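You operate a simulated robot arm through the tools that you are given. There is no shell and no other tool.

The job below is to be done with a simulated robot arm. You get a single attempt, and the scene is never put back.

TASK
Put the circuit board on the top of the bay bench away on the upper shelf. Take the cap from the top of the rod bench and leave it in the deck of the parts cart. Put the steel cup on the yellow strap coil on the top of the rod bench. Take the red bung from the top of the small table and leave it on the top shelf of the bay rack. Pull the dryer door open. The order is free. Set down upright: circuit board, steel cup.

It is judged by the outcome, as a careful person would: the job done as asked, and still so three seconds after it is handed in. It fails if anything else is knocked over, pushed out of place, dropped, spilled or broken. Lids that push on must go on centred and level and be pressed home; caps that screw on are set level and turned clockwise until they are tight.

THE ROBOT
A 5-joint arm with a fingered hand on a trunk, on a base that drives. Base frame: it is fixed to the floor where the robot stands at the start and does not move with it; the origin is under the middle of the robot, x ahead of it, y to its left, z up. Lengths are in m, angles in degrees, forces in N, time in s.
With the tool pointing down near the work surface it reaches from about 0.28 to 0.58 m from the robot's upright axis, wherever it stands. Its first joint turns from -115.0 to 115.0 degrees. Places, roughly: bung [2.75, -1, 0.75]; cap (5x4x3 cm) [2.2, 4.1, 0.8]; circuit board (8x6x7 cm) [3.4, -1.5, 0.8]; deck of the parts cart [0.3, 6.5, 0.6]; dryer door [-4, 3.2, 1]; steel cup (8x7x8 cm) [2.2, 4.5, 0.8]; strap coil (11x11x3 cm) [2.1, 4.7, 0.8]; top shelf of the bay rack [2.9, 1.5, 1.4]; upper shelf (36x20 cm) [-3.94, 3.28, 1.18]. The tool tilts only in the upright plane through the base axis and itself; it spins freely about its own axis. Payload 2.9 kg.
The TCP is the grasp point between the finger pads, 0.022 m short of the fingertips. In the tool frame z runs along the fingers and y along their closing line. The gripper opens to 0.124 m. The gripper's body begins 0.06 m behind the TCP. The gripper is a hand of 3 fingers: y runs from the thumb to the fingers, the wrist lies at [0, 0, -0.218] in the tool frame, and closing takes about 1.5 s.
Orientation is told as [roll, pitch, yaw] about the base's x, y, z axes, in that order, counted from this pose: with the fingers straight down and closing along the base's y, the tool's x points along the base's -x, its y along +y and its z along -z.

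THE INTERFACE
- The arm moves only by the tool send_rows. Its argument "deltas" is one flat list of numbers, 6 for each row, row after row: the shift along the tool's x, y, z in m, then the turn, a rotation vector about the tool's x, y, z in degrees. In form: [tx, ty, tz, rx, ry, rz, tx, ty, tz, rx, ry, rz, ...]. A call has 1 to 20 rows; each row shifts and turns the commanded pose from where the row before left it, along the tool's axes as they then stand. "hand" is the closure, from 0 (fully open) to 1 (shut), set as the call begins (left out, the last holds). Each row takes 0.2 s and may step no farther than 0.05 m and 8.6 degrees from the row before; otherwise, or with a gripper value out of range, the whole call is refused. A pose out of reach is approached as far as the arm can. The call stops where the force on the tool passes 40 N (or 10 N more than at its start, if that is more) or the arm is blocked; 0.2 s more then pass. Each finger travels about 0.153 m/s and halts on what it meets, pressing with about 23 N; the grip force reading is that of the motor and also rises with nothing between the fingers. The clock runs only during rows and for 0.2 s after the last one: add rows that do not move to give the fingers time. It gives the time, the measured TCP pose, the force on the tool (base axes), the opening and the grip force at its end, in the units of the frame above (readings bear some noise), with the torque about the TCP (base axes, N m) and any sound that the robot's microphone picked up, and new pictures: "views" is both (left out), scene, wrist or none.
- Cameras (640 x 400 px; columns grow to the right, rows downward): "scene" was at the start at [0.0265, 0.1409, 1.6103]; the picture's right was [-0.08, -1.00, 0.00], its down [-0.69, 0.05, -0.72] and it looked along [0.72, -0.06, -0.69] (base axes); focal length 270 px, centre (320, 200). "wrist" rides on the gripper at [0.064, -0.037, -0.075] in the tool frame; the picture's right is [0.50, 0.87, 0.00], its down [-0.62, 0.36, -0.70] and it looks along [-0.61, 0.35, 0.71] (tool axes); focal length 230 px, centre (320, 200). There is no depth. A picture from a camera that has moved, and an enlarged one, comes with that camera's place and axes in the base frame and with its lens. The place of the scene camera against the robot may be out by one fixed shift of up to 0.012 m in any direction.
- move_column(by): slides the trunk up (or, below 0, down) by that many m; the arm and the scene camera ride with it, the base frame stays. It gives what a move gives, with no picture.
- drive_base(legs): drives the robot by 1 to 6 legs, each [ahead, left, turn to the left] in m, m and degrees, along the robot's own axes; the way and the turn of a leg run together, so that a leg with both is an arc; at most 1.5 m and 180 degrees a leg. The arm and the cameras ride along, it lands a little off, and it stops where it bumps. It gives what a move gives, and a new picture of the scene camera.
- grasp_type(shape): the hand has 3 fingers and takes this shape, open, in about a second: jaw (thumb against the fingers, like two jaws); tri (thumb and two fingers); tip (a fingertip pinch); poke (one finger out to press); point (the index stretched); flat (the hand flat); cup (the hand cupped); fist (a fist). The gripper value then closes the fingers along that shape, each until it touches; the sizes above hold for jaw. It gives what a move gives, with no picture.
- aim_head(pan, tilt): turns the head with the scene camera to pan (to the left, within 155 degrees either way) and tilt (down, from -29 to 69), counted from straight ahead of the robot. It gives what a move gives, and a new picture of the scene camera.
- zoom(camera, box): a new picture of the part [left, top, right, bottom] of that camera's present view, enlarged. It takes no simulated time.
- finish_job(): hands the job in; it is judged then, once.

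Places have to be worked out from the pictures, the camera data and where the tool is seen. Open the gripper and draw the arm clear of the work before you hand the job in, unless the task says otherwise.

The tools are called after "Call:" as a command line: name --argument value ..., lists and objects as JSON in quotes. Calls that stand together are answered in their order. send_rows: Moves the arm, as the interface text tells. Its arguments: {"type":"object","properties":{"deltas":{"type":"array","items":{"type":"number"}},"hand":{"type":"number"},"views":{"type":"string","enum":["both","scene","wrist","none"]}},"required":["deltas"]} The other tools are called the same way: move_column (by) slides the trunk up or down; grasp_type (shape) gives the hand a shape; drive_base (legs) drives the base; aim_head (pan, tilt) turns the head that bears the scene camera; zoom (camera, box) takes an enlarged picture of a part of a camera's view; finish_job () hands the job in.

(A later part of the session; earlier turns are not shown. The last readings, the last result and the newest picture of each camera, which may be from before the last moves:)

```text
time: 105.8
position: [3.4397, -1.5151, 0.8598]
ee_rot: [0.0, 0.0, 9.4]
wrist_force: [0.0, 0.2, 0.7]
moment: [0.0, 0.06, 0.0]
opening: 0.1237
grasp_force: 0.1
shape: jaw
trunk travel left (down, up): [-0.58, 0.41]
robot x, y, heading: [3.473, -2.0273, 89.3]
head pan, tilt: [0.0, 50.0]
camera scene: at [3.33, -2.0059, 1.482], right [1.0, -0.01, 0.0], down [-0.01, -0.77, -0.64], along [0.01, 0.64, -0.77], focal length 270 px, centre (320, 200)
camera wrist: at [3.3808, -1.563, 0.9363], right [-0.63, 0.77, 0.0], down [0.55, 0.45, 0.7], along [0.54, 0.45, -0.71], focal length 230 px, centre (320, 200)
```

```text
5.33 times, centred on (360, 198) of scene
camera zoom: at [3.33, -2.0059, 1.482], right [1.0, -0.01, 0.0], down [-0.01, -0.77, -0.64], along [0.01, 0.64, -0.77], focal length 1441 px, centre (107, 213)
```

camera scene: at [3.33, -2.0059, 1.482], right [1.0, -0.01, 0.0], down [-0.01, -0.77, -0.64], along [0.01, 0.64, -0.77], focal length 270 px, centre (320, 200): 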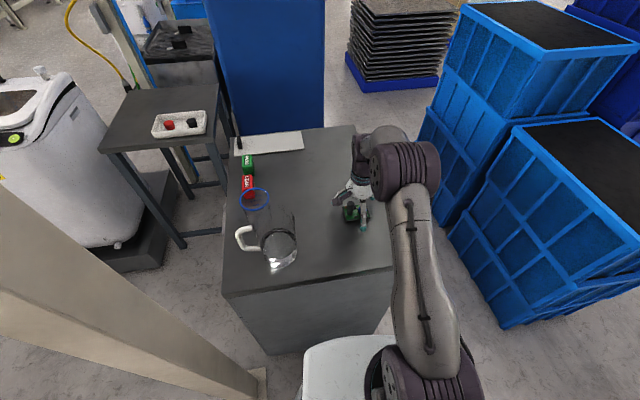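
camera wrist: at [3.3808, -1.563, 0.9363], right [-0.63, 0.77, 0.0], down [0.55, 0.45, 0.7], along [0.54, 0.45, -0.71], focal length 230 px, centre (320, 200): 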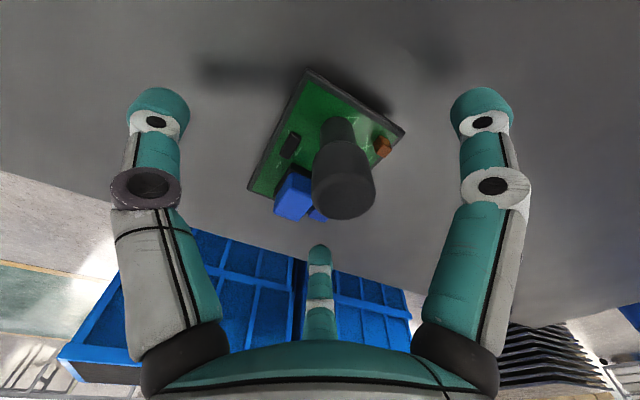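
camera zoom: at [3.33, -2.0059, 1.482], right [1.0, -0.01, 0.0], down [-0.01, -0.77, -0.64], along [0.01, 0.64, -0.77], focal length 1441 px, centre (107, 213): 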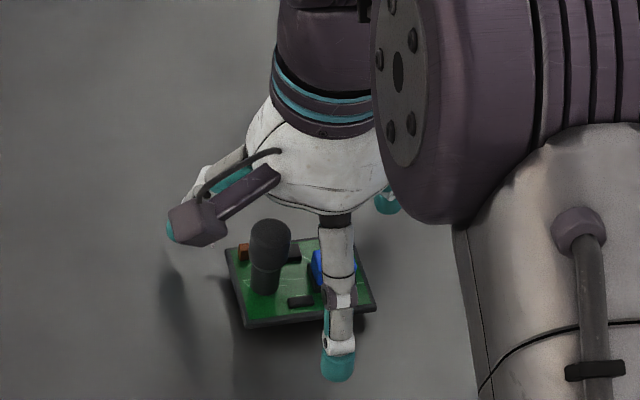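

The three digits seem to sit about 120° apart rather than as two plain jaws. Before grasping I'll rise and close the hand in free air to see how the fingers travel.

Call:
send_rows --deltas '[0, 0, -0.04, 0, 0, 0, 0, 0, -0.04, 0, 0, 0, 0, 0, -0.04, 0, 0, 0]' --views "none"

Call:
send_rows --deltas '[0, 0, 0, 0, 0, 0, 0, 0, 0, 0, 0, 0, 0, 0, 0, 0, 0, 0, 0, 0, 0, 0, 0, 0, 0, 0, 0, 0, 0, 0]' --hand 0.5 --views "wrist"

Call:
send_rows --deltas '[0, 0, 0, 0, 0, 0, 0, 0, 0, 0, 0, 0, 0, 0, 0, 0, 0, 0, 0, 0, 0, 0, 0, 0, 0, 0, 0, 0, 0, 0]' --hand 0.9 --views "wrist"

```text
time: 106.6
position: [3.444, -1.5147, 0.9866]
ee_rot: [-0.1, 0.1, 9.3]
wrist_force: [-0.5, 0.5, -0.9]
moment: [0.03, 0.02, 0.01]
opening: 0.1241
grasp_force: 0.0
shape: jaw
trunk travel left (down, up): [-0.58, 0.41]
robot x, y, heading: [3.4676, -2.0265, 89.6]
head pan, tilt: [0.0, 50.0]
```

```text
time: 107.8
position: [3.4424, -1.5151, 0.9851]
ee_rot: [-0.1, 0.0, 9.4]
wrist_force: [-0.1, -0.2, 0.3]
moment: [-0.01, 0.01, 0.0]
opening: 0.0625
grasp_force: 0.0
shape: jaw
trunk travel left (down, up): [-0.58, 0.41]
robot x, y, heading: [3.4655, -2.0201, 89.4]
head pan, tilt: [0.0, 50.0]
camera wrist: at [3.3831, -1.562, 1.0611], right [-0.63, 0.77, 0.0], down [0.55, 0.45, 0.7], along [0.54, 0.44, -0.71], focal length 230 px, centre (320, 200)
```

wrist: 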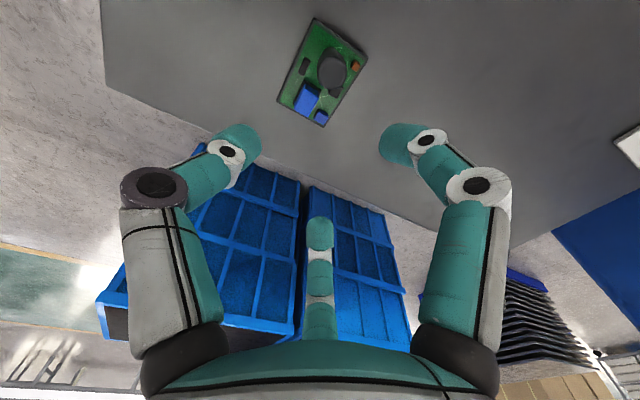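

```text
time: 109.0
position: [3.4425, -1.5137, 0.9843]
ee_rot: [-0.1, 0.0, 9.3]
wrist_force: [0.8, 0.0, -1.0]
moment: [-0.01, -0.02, 0.02]
opening: 0.0128
grasp_force: 0.2
shape: jaw
trunk travel left (down, up): [-0.58, 0.41]
robot x, y, heading: [3.47, -2.0238, 89.0]
head pan, tilt: [0.0, 50.0]
camera wrist: at [3.3831, -1.562, 1.0611], right [-0.63, 0.77, 0.0], down [0.55, 0.45, 0.7], along [0.54, 0.45, -0.71], focal length 230 px, centre (320, 200)
```

wrist: 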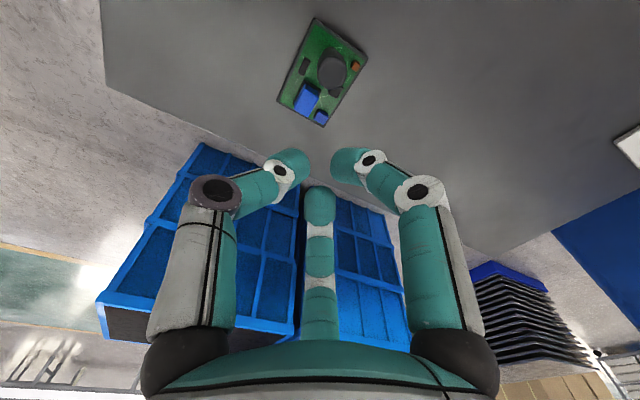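

In jaw shape the three digits curl toward the centre. I'll look at the other shapes, still in free air above the bench, to choose the best one.

Call:
grasp_type --shape "tip"

Call:
send_rows --deltas '[0, 0, 0, 0, 0, 0, 0, 0, 0, 0, 0, 0, 0, 0, 0, 0, 0, 0, 0, 0, 0, 0, 0, 0, 0, 0, 0, 0, 0, 0]' --hand 0 --views "wrist"

Call:
send_rows --deltas '[0, 0, 0, 0, 0, 0, 0, 0, 0, 0, 0, 0, 0, 0, 0, 0, 0, 0, 0, 0, 0, 0, 0, 0, 0, 0, 0, 0, 0, 0]' --hand 0.5 --views "wrist"

Call:
grasp_type --shape "tri"

Call:
send_rows --deltas '[0, 0, 0, 0, 0, 0, 0, 0, 0, 0, 0, 0, 0, 0, 0, 0, 0, 0, 0, 0, 0, 0, 0, 0, 0, 0, 0, 0, 0, 0]' --hand 0 --views "wrist"

Call:
send_rows --deltas '[0, 0, 0, 0, 0, 0, 0, 0, 0, 0, 0, 0, 0, 0, 0, 0, 0, 0, 0, 0, 0, 0, 0, 0, 0, 0, 0, 0, 0, 0]' --hand 0.5 --views "wrist"

```text
time: 109.9
position: [3.4426, -1.5148, 0.9841]
ee_rot: [0.0, 0.0, 9.4]
wrist_force: [0.5, 0.4, 0.4]
moment: [0.02, -0.02, -0.02]
opening: 0.124
grasp_force: 0.1
shape: tip
trunk travel left (down, up): [-0.58, 0.41]
robot x, y, heading: [3.4739, -2.0298, 89.3]
head pan, tilt: [0.0, 50.0]
```

```text
time: 111.1
position: [3.4411, -1.5147, 0.985]
ee_rot: [0.0, 0.0, 9.5]
wrist_force: [-1.1, 0.1, -0.5]
moment: [0.03, 0.02, 0.04]
opening: 0.1238
grasp_force: 0.1
shape: tip
trunk travel left (down, up): [-0.58, 0.41]
robot x, y, heading: [3.4711, -2.0283, 89.5]
head pan, tilt: [0.0, 50.0]
camera wrist: at [3.3831, -1.562, 1.0611], right [-0.63, 0.77, 0.0], down [0.55, 0.45, 0.7], along [0.54, 0.44, -0.71], focal length 230 px, centre (320, 200)
```

wrist: 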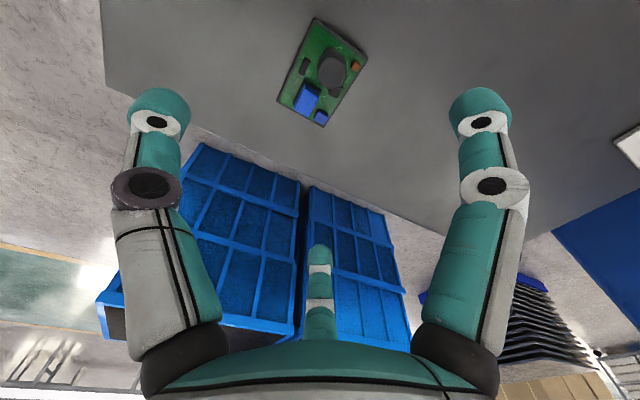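

```text
time: 112.3
position: [3.4413, -1.5141, 0.9845]
ee_rot: [0.1, 0.0, 9.4]
wrist_force: [0.8, -0.5, -0.2]
moment: [0.0, -0.01, 0.04]
opening: 0.0624
grasp_force: 0.1
shape: tip
trunk travel left (down, up): [-0.58, 0.41]
robot x, y, heading: [3.4713, -2.0251, 89.8]
head pan, tilt: [0.0, 50.0]
camera wrist: at [3.3831, -1.562, 1.0611], right [-0.63, 0.77, 0.0], down [0.55, 0.45, 0.7], along [0.54, 0.45, -0.71], focal length 230 px, centre (320, 200)
```

wrist: 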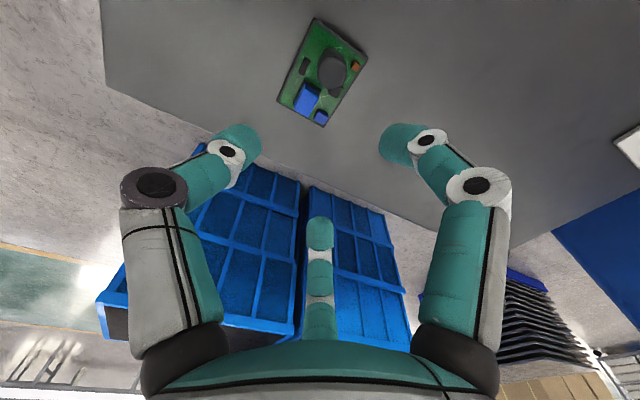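

```text
time: 113.2
position: [3.4428, -1.5153, 0.9845]
ee_rot: [0.0, 0.0, 9.5]
wrist_force: [-0.1, -0.1, -0.4]
moment: [0.01, 0.0, 0.0]
opening: 0.1238
grasp_force: 0.2
shape: tri
trunk travel left (down, up): [-0.58, 0.41]
robot x, y, heading: [3.4726, -2.0269, 89.5]
head pan, tilt: [0.0, 50.0]
```

```text
time: 114.4
position: [3.4412, -1.5153, 0.984]
ee_rot: [0.0, 0.0, 9.4]
wrist_force: [0.0, -0.2, -0.4]
moment: [-0.01, 0.02, 0.0]
opening: 0.1237
grasp_force: 0.0
shape: tri
trunk travel left (down, up): [-0.58, 0.41]
robot x, y, heading: [3.4722, -2.0274, 89.4]
head pan, tilt: [0.0, 50.0]
camera wrist: at [3.3831, -1.562, 1.0611], right [-0.63, 0.77, 0.0], down [0.55, 0.45, 0.7], along [0.54, 0.45, -0.71], focal length 230 px, centre (320, 200)
```

wrist: 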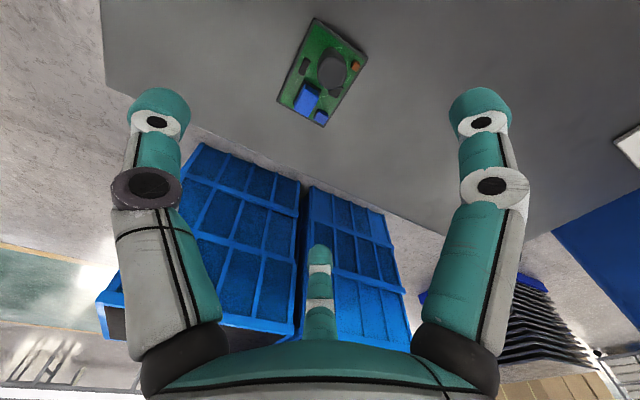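

```text
time: 115.6
position: [3.441, -1.5146, 0.9859]
ee_rot: [0.0, 0.0, 9.4]
wrist_force: [-0.2, 0.3, -0.3]
moment: [-0.03, 0.0, -0.03]
opening: 0.0627
grasp_force: 0.1
shape: tri
trunk travel left (down, up): [-0.58, 0.41]
robot x, y, heading: [3.469, -2.0246, 89.6]
head pan, tilt: [0.0, 50.0]
camera wrist: at [3.3831, -1.562, 1.0611], right [-0.63, 0.77, 0.0], down [0.55, 0.45, 0.7], along [0.54, 0.45, -0.71], focal length 230 px, centre (320, 200)
```

wrist: 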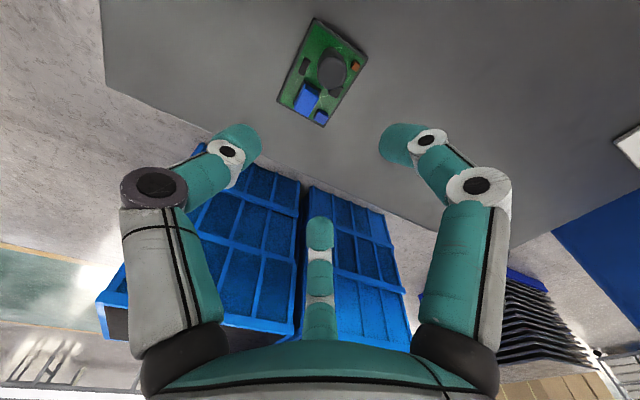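

All three shapes look the same: three radial fingers centring on the tool axis, so with the present yaw the thumb meets a long side and the two fingers the far corners. I'll set jaw, open the hand, and descend gently, watching the force.

Call:
grasp_type --shape "jaw"

Call:
send_rows --deltas '[0.003, -0.001, 0.04, 0, 0, 0, 0, 0, 0.04, 0, 0, 0, 0, 0, 0.04, 0, 0, 0, 0, 0, 0.005, 0, 0, 0, 0, 0, 0.003, 0, 0, 0, 0, 0, 0.003, 0, 0, 0, 0, 0, 0, 0, 0, 0]' --hand 0 --views "both"

Call:
zoom --camera "scene" --box '[300, 160, 420, 235]'

```text
time: 116.5
position: [3.4414, -1.5157, 0.9854]
ee_rot: [0.0, -0.1, 9.3]
wrist_force: [0.3, 0.3, -0.3]
moment: [-0.01, -0.01, 0.0]
opening: 0.1241
grasp_force: 0.2
shape: jaw
trunk travel left (down, up): [-0.58, 0.41]
robot x, y, heading: [3.4701, -2.0266, 89.6]
head pan, tilt: [0.0, 50.0]
```

```text
time: 118.1
position: [3.4351, -1.5178, 0.8512]
ee_rot: [-0.1, 0.0, 9.4]
wrist_force: [-0.2, -0.5, -0.8]
moment: [-0.02, 0.0, 0.01]
opening: 0.124
grasp_force: 0.0
shape: jaw
trunk travel left (down, up): [-0.58, 0.41]
robot x, y, heading: [3.4693, -2.028, 89.4]
head pan, tilt: [0.0, 50.0]
camera scene: at [3.33, -2.0057, 1.482], right [1.0, -0.01, 0.0], down [-0.01, -0.77, -0.64], along [0.01, 0.64, -0.77], focal length 270 px, centre (320, 200)
camera wrist: at [3.378, -1.5644, 0.9281], right [-0.63, 0.77, 0.0], down [0.55, 0.45, 0.7], along [0.54, 0.44, -0.71], focal length 230 px, centre (320, 200)
```

scene: 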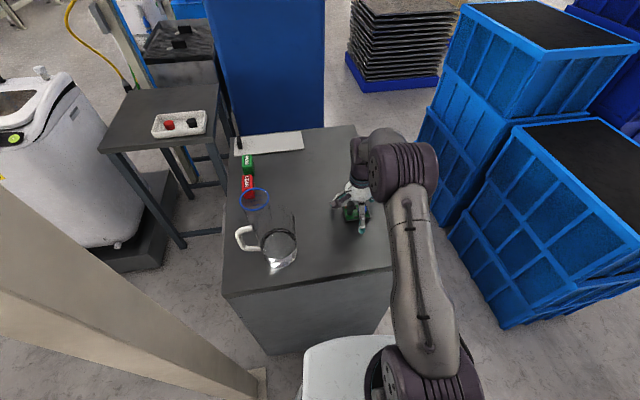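
wrist: 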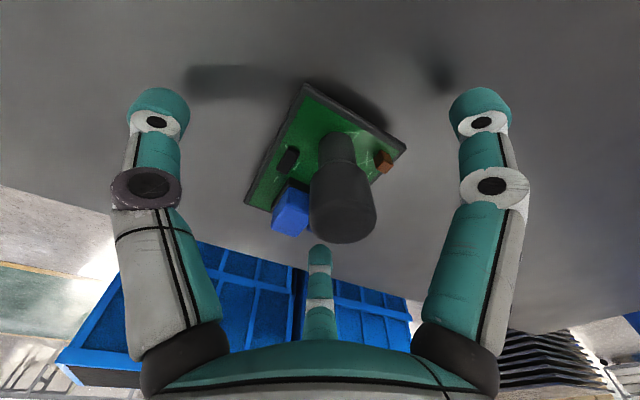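

```text
5.33 times, centred on (360, 198) of scene
camera zoom: at [3.33, -2.0057, 1.482], right [1.0, -0.01, 0.0], down [-0.01, -0.77, -0.64], along [0.01, 0.64, -0.77], focal length 1441 px, centre (107, 213)
```

zoom: 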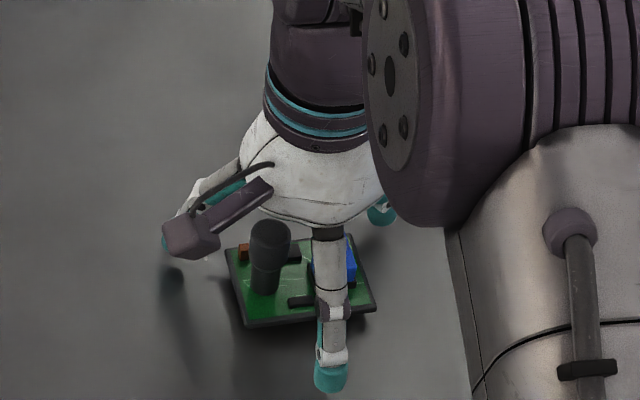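

There is still no contact, and the fingertip shadows show a gap, so the bench top is below 0.829. I'll go on down in small steps.

Call:
send_rows --deltas '[-0.002, 0, 0.004, 0, 0, 0, 0, 0, 0.004, 0, 0, 0, 0, 0, 0.004, 0, 0, 0, 0, 0, 0, 0, 0, 0]' --views "both"

Call:
zoom --camera "scene" --box '[320, 170, 400, 220]'

```text
time: 119.1
position: [3.4373, -1.5153, 0.8412]
ee_rot: [0.1, 0.0, 9.4]
wrist_force: [-0.1, 2.5, 10.3]
moment: [-0.2, -0.04, -0.02]
opening: 0.124
grasp_force: 0.1
shape: jaw
trunk travel left (down, up): [-0.58, 0.41]
robot x, y, heading: [3.4677, -2.0251, 89.6]
head pan, tilt: [0.0, 50.0]
camera scene: at [3.33, -2.0068, 1.4822], right [1.0, -0.01, 0.0], down [-0.01, -0.77, -0.64], along [0.01, 0.64, -0.77], focal length 270 px, centre (320, 200)
camera wrist: at [3.3794, -1.5642, 0.9161], right [-0.63, 0.77, 0.0], down [0.55, 0.45, 0.7], along [0.54, 0.45, -0.71], focal length 230 px, centre (320, 200)
```

scene: 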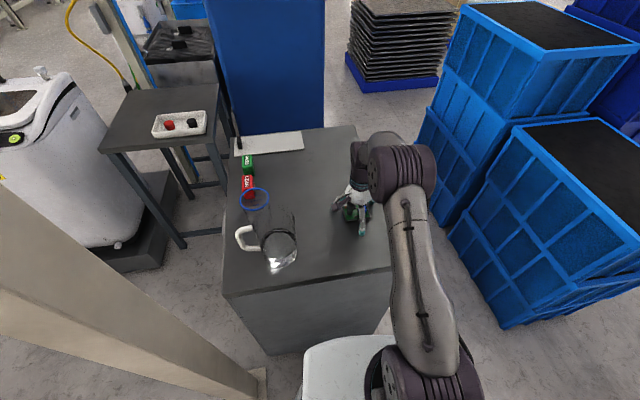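
wrist: 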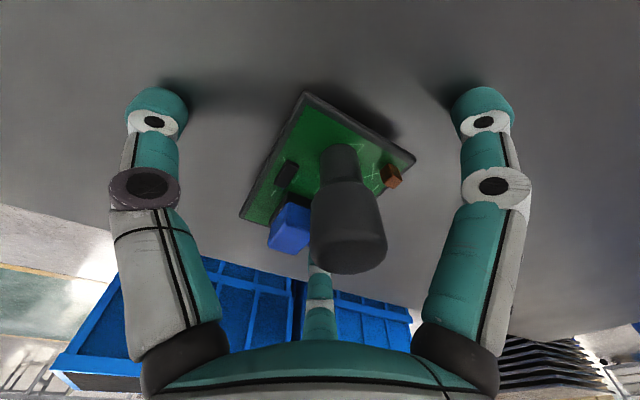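

```text
8.00 times, centred on (360, 195) of scene
camera zoom: at [3.33, -2.0068, 1.4822], right [1.0, -0.01, 0.0], down [-0.01, -0.77, -0.64], along [0.01, 0.64, -0.77], focal length 2161 px, centre (0, 240)
```

zoom: 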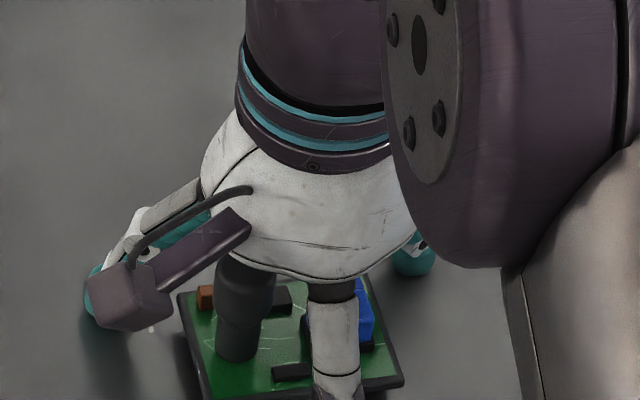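

The fingertips touched the bench at TCP z=0.841, about 10 N, so the bench top is at z≈0.819. I'll rise 4 mm and close on the board.

Call:
send_rows --deltas '[0, 0, -0.004, 0, 0, 0, 0, 0, 0, 0, 0, 0]' --views "none"

Call:
send_rows --deltas '[0, 0, 0, 0, 0, 0, 0, 0, 0, 0, 0, 0, 0, 0, 0, 0, 0, 0, 0, 0, 0, 0, 0, 0, 0, 0, 0, 0, 0, 0, 0, 0, 0, 0, 0, 0, 0, 0, 0, 0, 0, 0, 0, 0, 0, 0, 0, 0]' --hand 1 --views "both"

Call:
zoom --camera "scene" --box '[320, 170, 400, 220]'

```text
time: 119.7
position: [3.4372, -1.5163, 0.8433]
ee_rot: [0.0, 0.0, 9.4]
wrist_force: [0.1, -0.5, -1.3]
moment: [-0.01, 0.03, 0.01]
opening: 0.1237
grasp_force: 0.1
shape: jaw
trunk travel left (down, up): [-0.58, 0.41]
robot x, y, heading: [3.47, -2.0266, 89.3]
head pan, tilt: [0.0, 50.0]
```

```text
time: 121.5
position: [3.4371, -1.5162, 0.8441]
ee_rot: [-0.1, -0.1, 9.4]
wrist_force: [-0.9, 0.1, -0.9]
moment: [-0.01, 0.0, -0.01]
opening: 0.0425
grasp_force: 23.2
shape: jaw
trunk travel left (down, up): [-0.58, 0.41]
robot x, y, heading: [3.4658, -2.0287, 89.4]
head pan, tilt: [0.0, 50.0]
camera scene: at [3.33, -2.0056, 1.482], right [1.0, -0.01, 0.0], down [-0.01, -0.77, -0.64], along [0.01, 0.64, -0.77], focal length 270 px, centre (320, 200)
camera wrist: at [3.3789, -1.5636, 0.92], right [-0.63, 0.77, 0.0], down [0.55, 0.45, 0.7], along [0.54, 0.44, -0.71], focal length 230 px, centre (320, 200)
```

scene: 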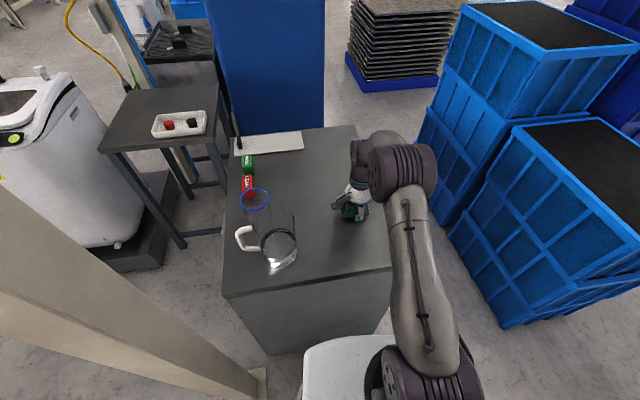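
wrist: 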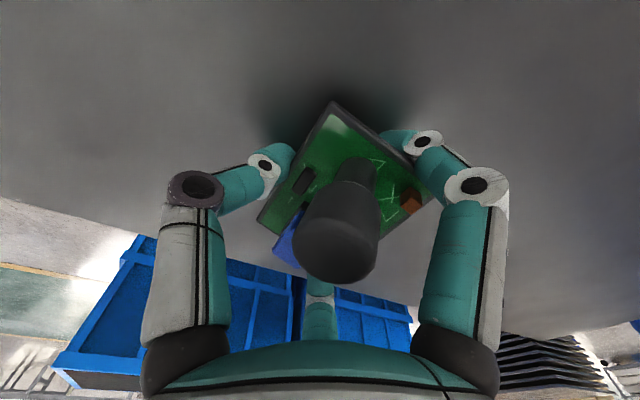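

```text
8.00 times, centred on (360, 195) of scene
camera zoom: at [3.33, -2.0056, 1.482], right [1.0, -0.01, 0.0], down [-0.01, -0.77, -0.64], along [0.01, 0.64, -0.77], focal length 2161 px, centre (0, 240)
```

zoom: 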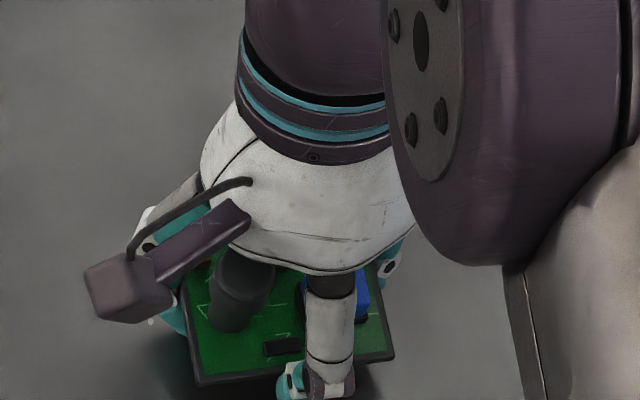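

The grip force is 23 N with the opening at 0.0425, and the board seems to be held by its edges. I'll lift 4 cm slowly and check that it hangs level.

Call:
send_rows --deltas '[0, 0, -0.005, 0, 0, 0, 0, 0, -0.005, 0, 0, 0, 0, 0, -0.01, 0, 0, 0, 0, 0, -0.02, 0, 0, 0, 0, 0, 0, 0, 0, 0]' --views "both"

Call:
zoom --camera "scene" --box '[310, 160, 406, 220]'

```text
time: 122.7
position: [3.4385, -1.5159, 0.8845]
ee_rot: [0.0, 0.0, 9.4]
wrist_force: [0.5, 0.1, -0.4]
moment: [-0.01, -0.03, -0.02]
opening: 0.0421
grasp_force: 23.4
shape: jaw
trunk travel left (down, up): [-0.58, 0.41]
robot x, y, heading: [3.4717, -2.0287, 89.4]
head pan, tilt: [0.0, 50.0]
camera scene: at [3.3299, -2.0053, 1.4819], right [1.0, -0.01, 0.0], down [-0.01, -0.77, -0.64], along [0.01, 0.64, -0.77], focal length 270 px, centre (320, 200)
camera wrist: at [3.3798, -1.5633, 0.9617], right [-0.63, 0.77, 0.0], down [0.55, 0.45, 0.7], along [0.54, 0.44, -0.71], focal length 230 px, centre (320, 200)
```

scene: 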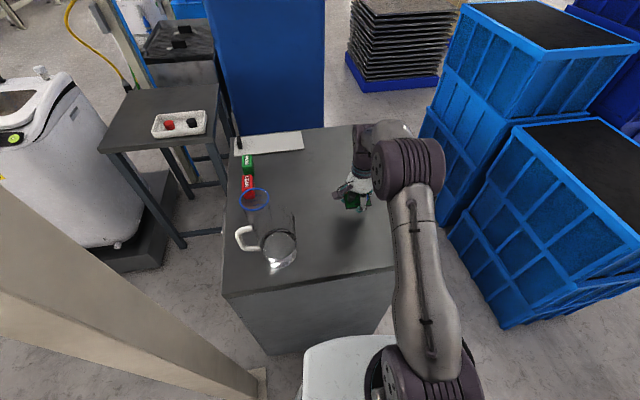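
wrist: 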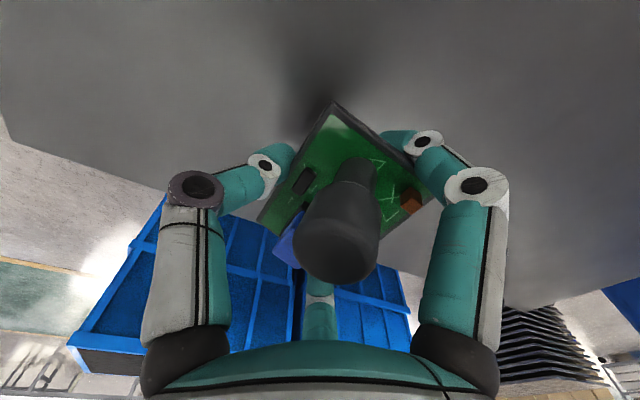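

```text
6.67 times, centred on (358, 190) of scene
camera zoom: at [3.3299, -2.0053, 1.4819], right [1.0, -0.01, 0.0], down [-0.01, -0.77, -0.64], along [0.01, 0.64, -0.77], focal length 1801 px, centre (67, 267)
```

zoom: 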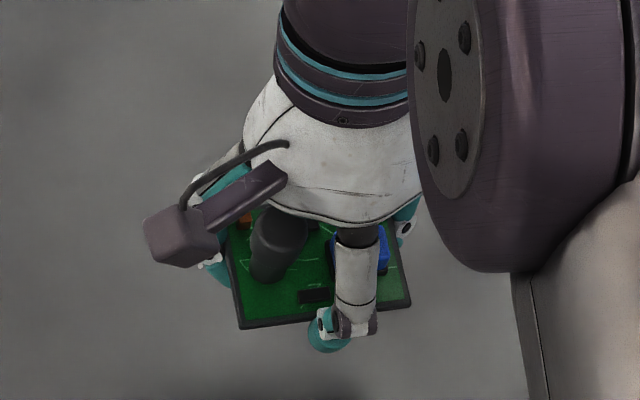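

The board is lifted and level. I'll raise the trunk, draw the arm in for carrying, and then back away.

Call:
move_column --by 0.35

Call:
send_rows --deltas '[-0.001, -0.0255, 0, 0, 0, 0, -0.001, -0.0255, 0, 0, 0, 0, -0.001, -0.0255, 0, 0, 0, 0, -0.001, -0.0255, 0, 0, 0, 0, -0.001, -0.0255, 0, 0, 0, 0, -0.001, -0.0255, 0, 0, 0, 0, 0, 0, 0, 0, 0, 0]' --views "both"

```text
time: 126.1
position: [3.4383, -1.516, 1.2342]
ee_rot: [0.0, 0.1, 9.3]
wrist_force: [0.6, 0.8, -0.8]
moment: [0.0, -0.02, 0.04]
opening: 0.0422
grasp_force: 22.4
shape: jaw
trunk travel left (down, up): [-0.93, 0.06]
robot x, y, heading: [3.4718, -2.023, 89.4]
head pan, tilt: [0.0, 50.0]
```

```text
time: 127.7
position: [3.4686, -1.6676, 1.2349]
ee_rot: [-0.1, -0.1, 9.4]
wrist_force: [0.0, 0.8, -1.2]
moment: [-0.01, 0.01, -0.02]
opening: 0.0422
grasp_force: 23.0
shape: jaw
trunk travel left (down, up): [-0.93, 0.06]
robot x, y, heading: [3.4675, -2.025, 89.6]
head pan, tilt: [0.0, 50.0]
camera scene: at [3.3297, -2.005, 1.8319], right [1.0, -0.01, 0.0], down [-0.01, -0.77, -0.64], along [0.01, 0.64, -0.77], focal length 270 px, centre (320, 200)
camera wrist: at [3.41, -1.7142, 1.3117], right [-0.63, 0.77, 0.0], down [0.55, 0.45, 0.7], along [0.54, 0.45, -0.71], focal length 230 px, centre (320, 200)
```

scene: 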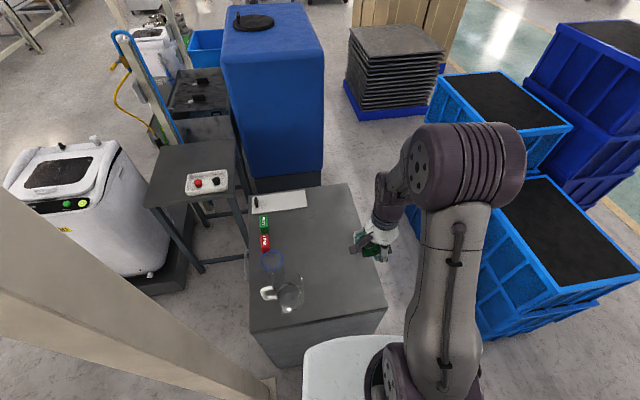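
wrist: 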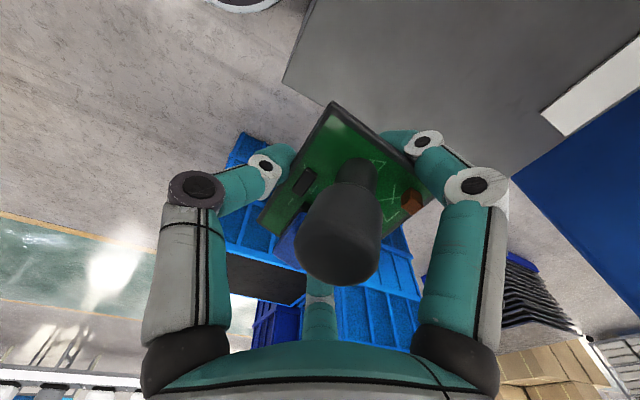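

The board is held securely at radius 0.36. I'll back out and go round the coloured table the known way, correcting for drift midway.

Call:
drive_base --legs '[[-0.8, 0, 0], [-1.25, 0.05, 0], [-1.25, 0.05, 0]]'

```text
time: 143.9
position: [3.3052, -4.9816, 1.2361]
ee_rot: [0.0, 0.0, 6.0]
wrist_force: [-0.5, -1.5, -0.8]
moment: [0.03, -0.02, -0.01]
opening: 0.0419
grasp_force: 23.2
shape: jaw
trunk travel left (down, up): [-0.93, 0.06]
robot x, y, heading: [3.2821, -5.3383, 86.1]
head pan, tilt: [0.0, 50.0]
camera scene: at [3.1455, -5.3099, 1.832], right [1.0, -0.07, 0.0], down [-0.05, -0.76, -0.64], along [0.05, 0.64, -0.77], focal length 270 px, centre (320, 200)
```

scene: 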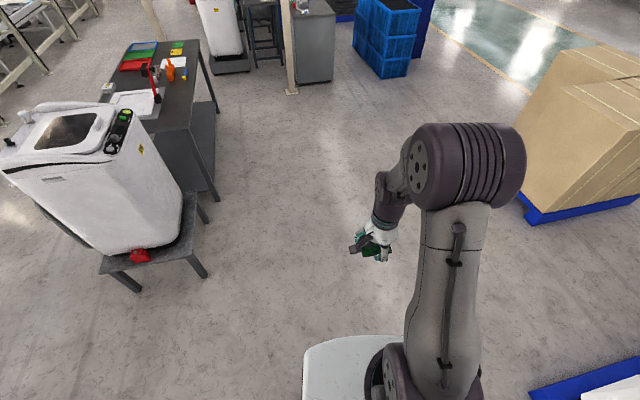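

The path is clear, and the stand with the white machine ends at y≈-4.5. I'll straighten the heading, slide left along the corridor end, and go north.

Call:
drive_base --legs '[[0, 0, 4], [0, 1.2, 0], [0, 1.2, 0], [1.3, 0, 0]]'

```text
time: 162.5
position: [0.8074, -3.6505, 1.2353]
ee_rot: [0.1, 0.1, 12.7]
wrist_force: [-0.2, 0.3, -2.0]
moment: [0.01, -0.03, -0.01]
opening: 0.042
grasp_force: 23.2
shape: jaw
trunk travel left (down, up): [-0.93, 0.06]
robot x, y, heading: [0.8329, -4.0098, 92.8]
head pan, tilt: [0.0, 50.0]
camera scene: at [0.6889, -3.9969, 1.832], right [1.0, 0.05, 0.0], down [0.04, -0.77, -0.64], along [-0.03, 0.64, -0.77], focal length 270 px, centre (320, 200)
```

scene: 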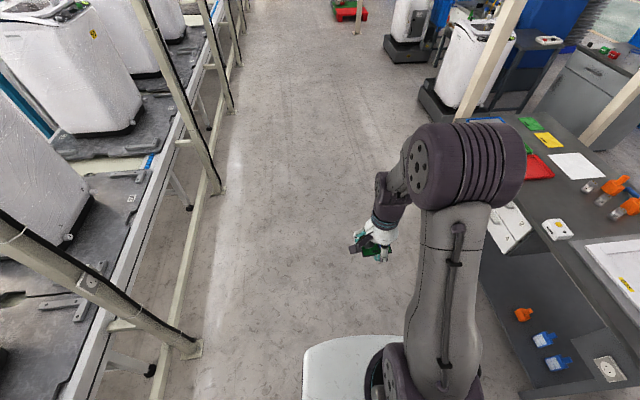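

The board is still held and the corridor north is clear, with the conveyor frame at x≈-0.3 to -1. I'll go north along it, drifting left toward x≈-0.1.

Call:
drive_base --legs '[[0, 0, -2.8], [1.4, 0, 0], [1.4, 0.25, 0], [1.4, 0.4, 0], [1.3, 0.25, 0]]'

Call:
aim_head --pan 25 --tilt 22

```text
time: 189.8
position: [-0.3571, 1.8197, 1.235]
ee_rot: [0.0, 0.0, 15.3]
wrist_force: [0.0, -0.1, -1.0]
moment: [0.0, 0.0, -0.02]
opening: 0.0416
grasp_force: 22.9
shape: jaw
trunk travel left (down, up): [-0.93, 0.06]
robot x, y, heading: [-0.3204, 1.4622, 95.3]
head pan, tilt: [0.0, 50.0]
camera scene: at [-0.4596, 1.4682, 1.832], right [1.0, 0.09, 0.0], down [0.07, -0.76, -0.64], along [-0.06, 0.64, -0.77], focal length 270 px, centre (320, 200)
```

scene: 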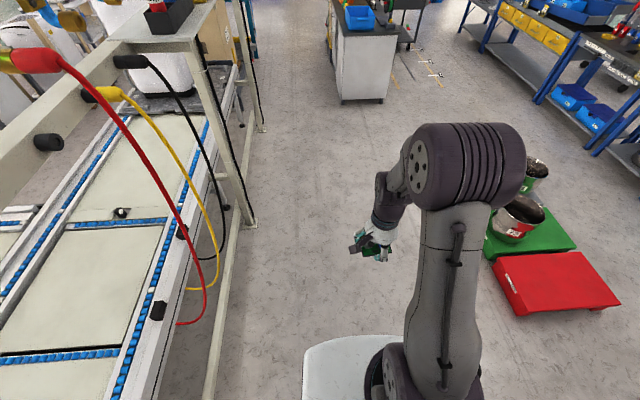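

```text
time: 190.7
position: [-0.3579, 1.8194, 1.2352]
ee_rot: [0.1, 0.0, 15.4]
wrist_force: [0.1, 0.0, -0.6]
moment: [0.0, -0.03, -0.01]
opening: 0.0415
grasp_force: 23.2
shape: jaw
trunk travel left (down, up): [-0.93, 0.06]
robot x, y, heading: [-0.3204, 1.4603, 95.4]
head pan, tilt: [25.0, 22.0]
camera scene: at [-0.4992, 1.4719, 1.8742], right [0.86, 0.5, 0.0], down [0.19, -0.32, -0.93], along [-0.47, 0.8, -0.38], focal length 270 px, centre (320, 200)
```

scene: 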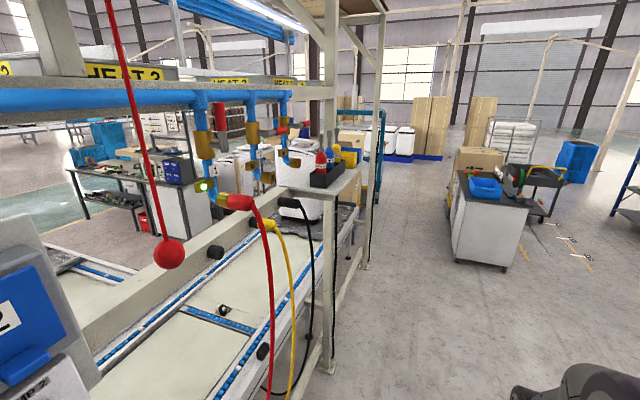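

I'm at (-0.32,1.46). The bench with instruments beyond the conveyor fits the dryer's place. I'll go on north between conveyor and counter to see the conveyor's end.

Call:
drive_base --legs '[[1.4, 0.02, 0], [0.5, 0.1, 0]]'

Call:
aim_head --pan 60 --tilt 22

Call:
aim_head --pan 10 --tilt 30

```text
time: 200.2
position: [-0.6452, 3.691, 1.2359]
ee_rot: [0.0, 0.1, 15.3]
wrist_force: [0.2, 0.0, -1.2]
moment: [0.02, -0.02, -0.02]
opening: 0.0417
grasp_force: 23.3
shape: jaw
trunk travel left (down, up): [-0.93, 0.06]
robot x, y, heading: [-0.6099, 3.3364, 95.2]
head pan, tilt: [25.0, 22.0]
camera scene: at [-0.7874, 3.3433, 1.8743], right [0.86, 0.5, 0.0], down [0.19, -0.32, -0.93], along [-0.47, 0.8, -0.37], focal length 270 px, centre (320, 200)
```

scene: 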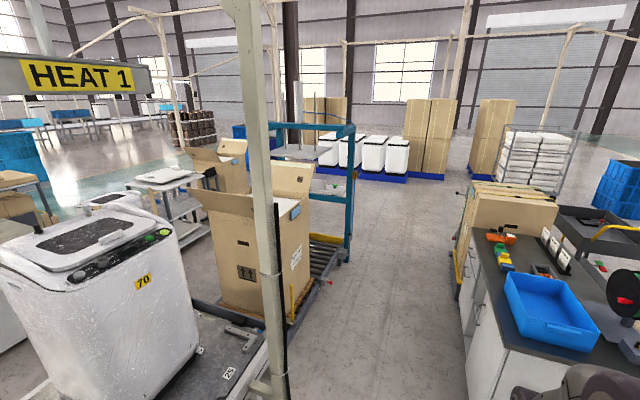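

```text
time: 201.2
position: [-0.6458, 3.6917, 1.2349]
ee_rot: [0.0, 0.0, 15.3]
wrist_force: [1.1, -0.3, -1.5]
moment: [0.0, -0.01, 0.0]
opening: 0.0416
grasp_force: 23.3
shape: jaw
trunk travel left (down, up): [-0.93, 0.06]
robot x, y, heading: [-0.6046, 3.3323, 95.2]
head pan, tilt: [60.0, 22.0]
camera scene: at [-0.825, 3.3026, 1.8743], right [0.42, 0.91, 0.0], down [0.34, -0.16, -0.93], along [-0.84, 0.39, -0.37], focal length 270 px, centre (320, 200)
```

scene: 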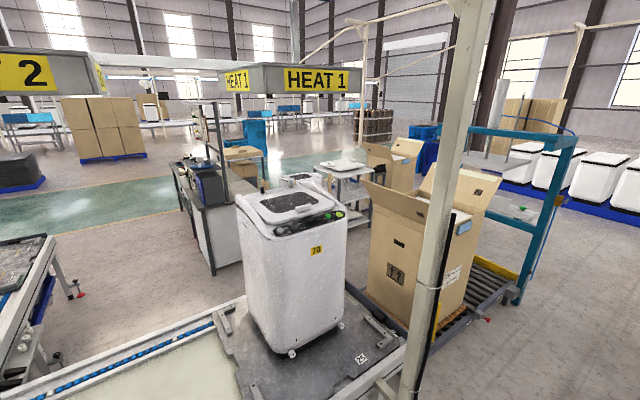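

```text
time: 202.4
position: [-0.6451, 3.6922, 1.234]
ee_rot: [0.0, 0.0, 15.3]
wrist_force: [0.0, 0.9, -0.6]
moment: [0.02, 0.01, 0.04]
opening: 0.0415
grasp_force: 23.0
shape: jaw
trunk travel left (down, up): [-0.93, 0.06]
robot x, y, heading: [-0.6062, 3.3317, 95.3]
head pan, tilt: [10.0, 30.0]
camera scene: at [-0.7648, 3.3513, 1.8615], right [0.96, 0.26, 0.0], down [0.13, -0.48, -0.87], along [-0.23, 0.84, -0.5], focal length 270 px, centre (320, 200)
```

scene: 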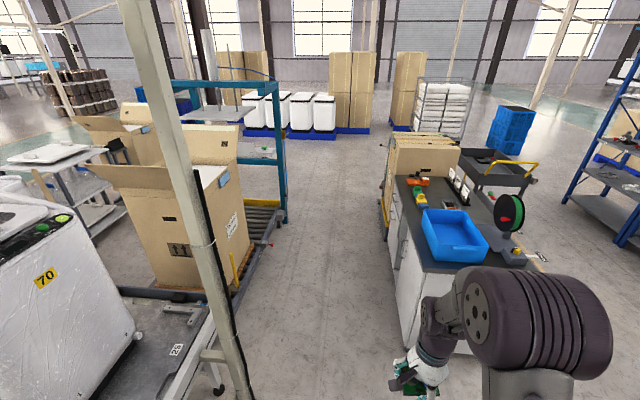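

The conveyor ends at the teal frame near (-1.9,5.9), with wide space beyond it. I'll enlarge the view of the dryer bench from here first.

Call:
aim_head --pan 80 --tilt 22

Call:
zoom --camera "scene" --box '[190, 90, 430, 240]'

```text
time: 203.8
position: [-0.6449, 3.6922, 1.2354]
ee_rot: [0.0, 0.0, 15.2]
wrist_force: [-1.1, 0.4, -0.3]
moment: [-0.01, -0.01, 0.0]
opening: 0.0418
grasp_force: 22.8
shape: jaw
trunk travel left (down, up): [-0.93, 0.06]
robot x, y, heading: [-0.6034, 3.3338, 95.4]
head pan, tilt: [80.0, 22.0]
camera scene: at [-0.8334, 3.2718, 1.8743], right [0.08, 1.0, 0.0], down [0.37, -0.03, -0.93], along [-0.92, 0.08, -0.37], focal length 270 px, centre (320, 200)
```

scene: 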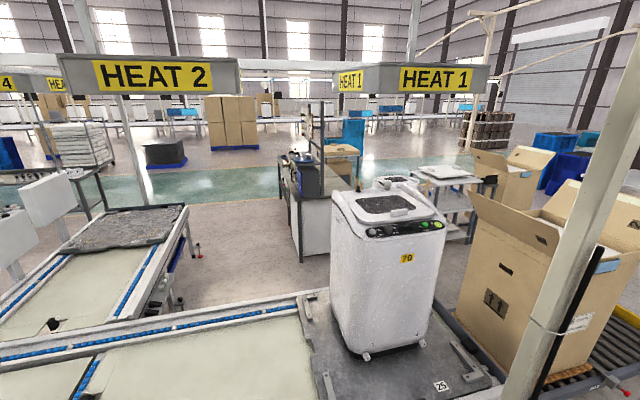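

```text
2.67 times, centred on (310, 165) of scene
camera zoom: at [-0.8334, 3.2718, 1.8743], right [0.08, 1.0, 0.0], down [0.37, -0.03, -0.93], along [-0.92, 0.08, -0.37], focal length 720 px, centre (347, 293)
```

zoom: 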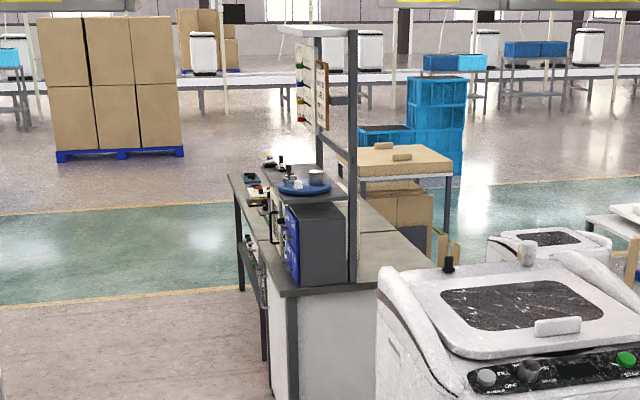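

The dryer is the blue-fronted box on the test bench. Its front faces south (-y), and a shelf with a few things sits just above it. I'll go round the conveyor's north end, first moving up between counter and roller track.

Call:
drive_base --legs '[[1.094, 0.245, 0], [1.02, 0.157, 0]]'

Call:
aim_head --pan 45 --tilt 25

Call:
aim_head --pan 0 --tilt 30

```text
time: 214.2
position: [-1.2353, 5.6946, 1.2351]
ee_rot: [0.0, 0.0, 14.9]
wrist_force: [-0.4, 0.1, -1.0]
moment: [0.01, 0.02, 0.0]
opening: 0.0416
grasp_force: 22.8
shape: jaw
trunk travel left (down, up): [-0.93, 0.06]
robot x, y, heading: [-1.1956, 5.3387, 95.0]
head pan, tilt: [80.0, 22.0]
camera scene: at [-1.4259, 5.2751, 1.8743], right [0.09, 1.0, 0.0], down [0.37, -0.03, -0.93], along [-0.92, 0.08, -0.37], focal length 270 px, centre (320, 200)
```

scene: 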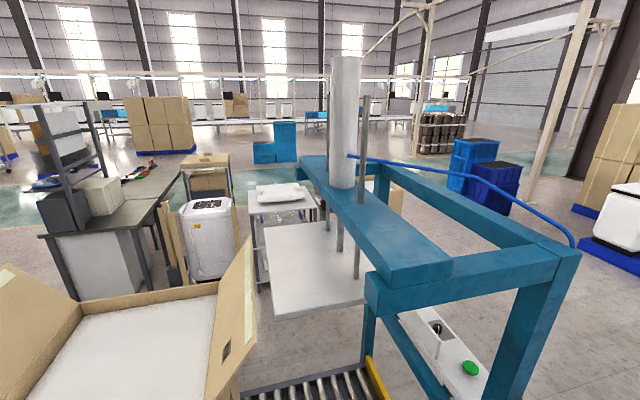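

```text
time: 215.2
position: [-1.2349, 5.6942, 1.235]
ee_rot: [0.0, 0.0, 15.0]
wrist_force: [0.0, 1.1, -0.9]
moment: [-0.01, -0.01, 0.04]
opening: 0.0416
grasp_force: 23.1
shape: jaw
trunk travel left (down, up): [-0.93, 0.06]
robot x, y, heading: [-1.2011, 5.3401, 95.0]
head pan, tilt: [45.0, 25.0]
camera scene: at [-1.4041, 5.3264, 1.8695], right [0.64, 0.77, 0.0], down [0.32, -0.27, -0.91], along [-0.69, 0.58, -0.42], focal length 270 px, centre (320, 200)
```

scene: 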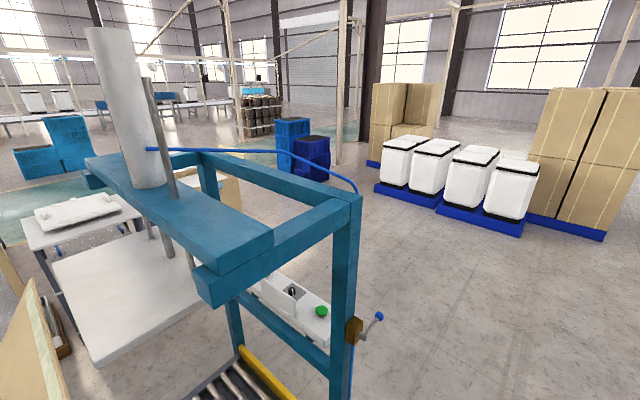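

```text
time: 216.3
position: [-1.2341, 5.6943, 1.2359]
ee_rot: [-0.1, 0.0, 14.9]
wrist_force: [-0.3, 0.6, -0.6]
moment: [0.01, 0.0, -0.02]
opening: 0.0417
grasp_force: 22.4
shape: jaw
trunk travel left (down, up): [-0.93, 0.06]
robot x, y, heading: [-1.2007, 5.3351, 95.0]
head pan, tilt: [0.0, 30.0]
camera scene: at [-1.3414, 5.3574, 1.8615], right [1.0, 0.09, 0.0], down [0.04, -0.5, -0.87], along [-0.07, 0.86, -0.5], focal length 270 px, centre (320, 200)
```

scene: 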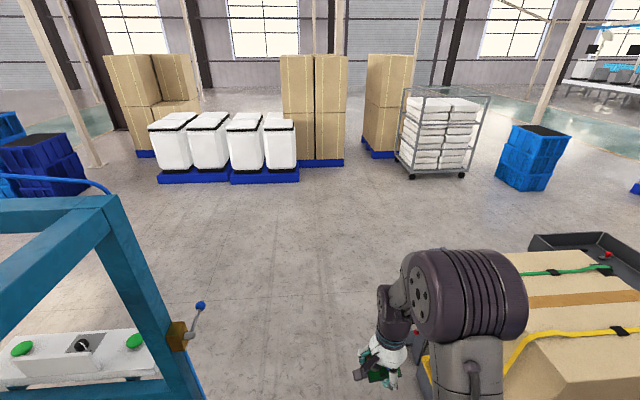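

Ahead is open. I'll ease left past the cart, clear the teal frame (north end y≈6.2), and then slide left (west).

Call:
drive_base --legs '[[0.9, 0.2, 0], [0.65, 0, 0], [0, 1.3, 0]]'

Call:
aim_head --pan 120 --tilt 30

Call:
aim_head --pan 75 --tilt 30

```text
time: 230.6
position: [-2.8305, 7.1621, 1.2349]
ee_rot: [0.0, 0.0, 14.3]
wrist_force: [0.2, 0.2, -0.5]
moment: [0.0, -0.01, -0.03]
opening: 0.0418
grasp_force: 22.4
shape: jaw
trunk travel left (down, up): [-0.93, 0.06]
robot x, y, heading: [-2.7977, 6.8026, 94.0]
head pan, tilt: [0.0, 30.0]
camera scene: at [-2.9402, 6.8261, 1.8615], right [1.0, 0.07, 0.0], down [0.04, -0.5, -0.87], along [-0.06, 0.86, -0.5], focal length 270 px, centre (320, 200)
```

scene: 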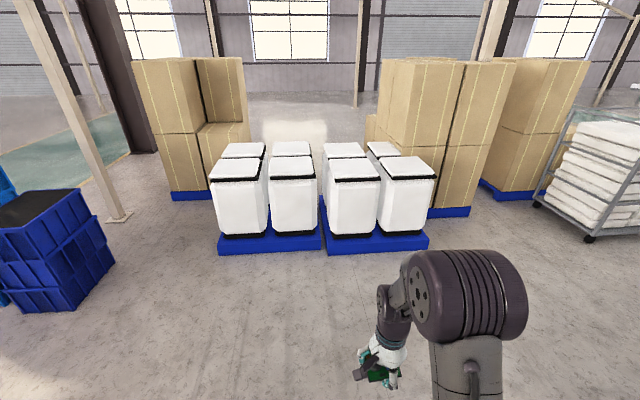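

```text
time: 232.6
position: [-2.8305, 7.1627, 1.2357]
ee_rot: [0.0, -0.1, 14.4]
wrist_force: [0.4, -0.5, -0.4]
moment: [0.0, 0.0, -0.01]
opening: 0.0416
grasp_force: 22.8
shape: jaw
trunk travel left (down, up): [-0.93, 0.06]
robot x, y, heading: [-2.7985, 6.7981, 94.2]
head pan, tilt: [120.0, 30.0]
camera scene: at [-3.0086, 6.685, 1.8615], right [-0.56, 0.83, 0.0], down [0.41, 0.28, -0.87], along [-0.72, -0.49, -0.5], focal length 270 px, centre (320, 200)
```

scene: 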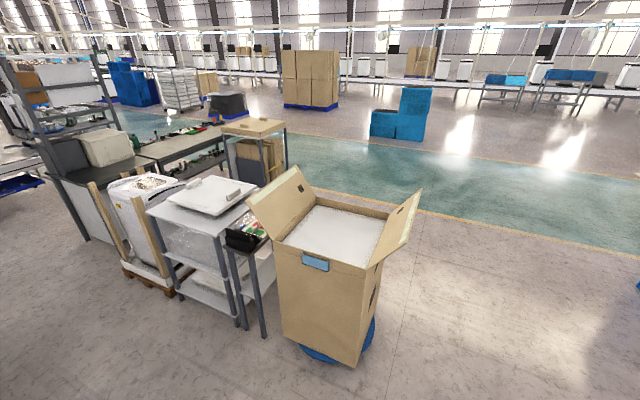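

```text
time: 233.7
position: [-2.8304, 7.1613, 1.2359]
ee_rot: [0.0, 0.1, 14.3]
wrist_force: [0.2, -0.1, -0.5]
moment: [-0.01, -0.04, 0.01]
opening: 0.0415
grasp_force: 23.4
shape: jaw
trunk travel left (down, up): [-0.93, 0.06]
robot x, y, heading: [-2.8013, 6.8028, 94.3]
head pan, tilt: [75.0, 30.0]
camera scene: at [-3.0227, 6.7526, 1.8615], right [0.19, 0.98, 0.0], down [0.49, -0.09, -0.87], along [-0.85, 0.16, -0.5], focal length 270 px, centre (320, 200)
```

scene: 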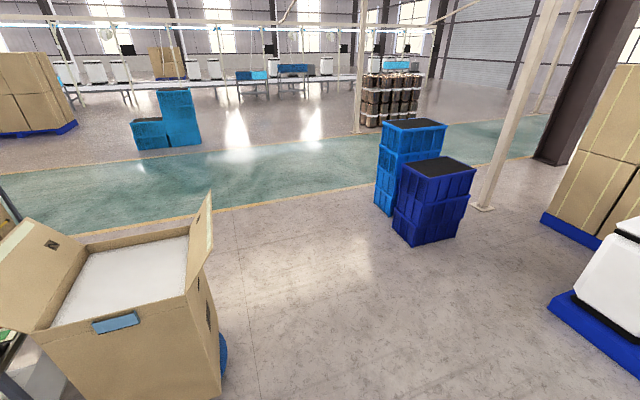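

A row of things stands at x≈-3.6 to -4.3 between here and the dryer bench. I'll look back south along the passage east of it.

Call:
aim_head --pan 155 --tilt 30

```text
time: 235.2
position: [-2.8309, 7.1618, 1.2353]
ee_rot: [0.1, 0.0, 14.3]
wrist_force: [0.7, -0.5, -0.5]
moment: [0.01, 0.01, 0.05]
opening: 0.0415
grasp_force: 23.1
shape: jaw
trunk travel left (down, up): [-0.93, 0.06]
robot x, y, heading: [-2.7974, 6.8051, 94.4]
head pan, tilt: [154.7, 30.0]
camera scene: at [-2.9664, 6.6515, 1.8615], right [-0.93, 0.36, 0.0], down [0.18, 0.47, -0.87], along [-0.31, -0.81, -0.5], focal length 270 px, centre (320, 200)
```

scene: 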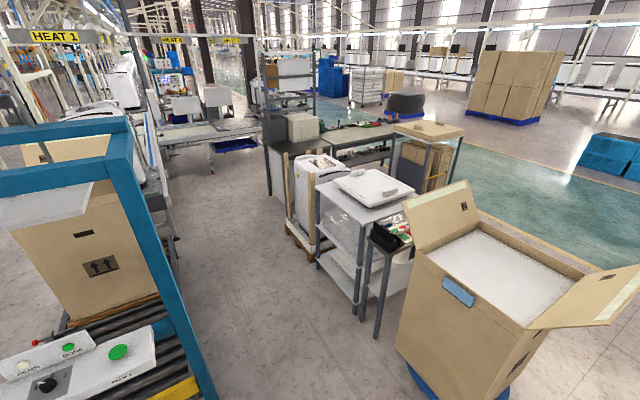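

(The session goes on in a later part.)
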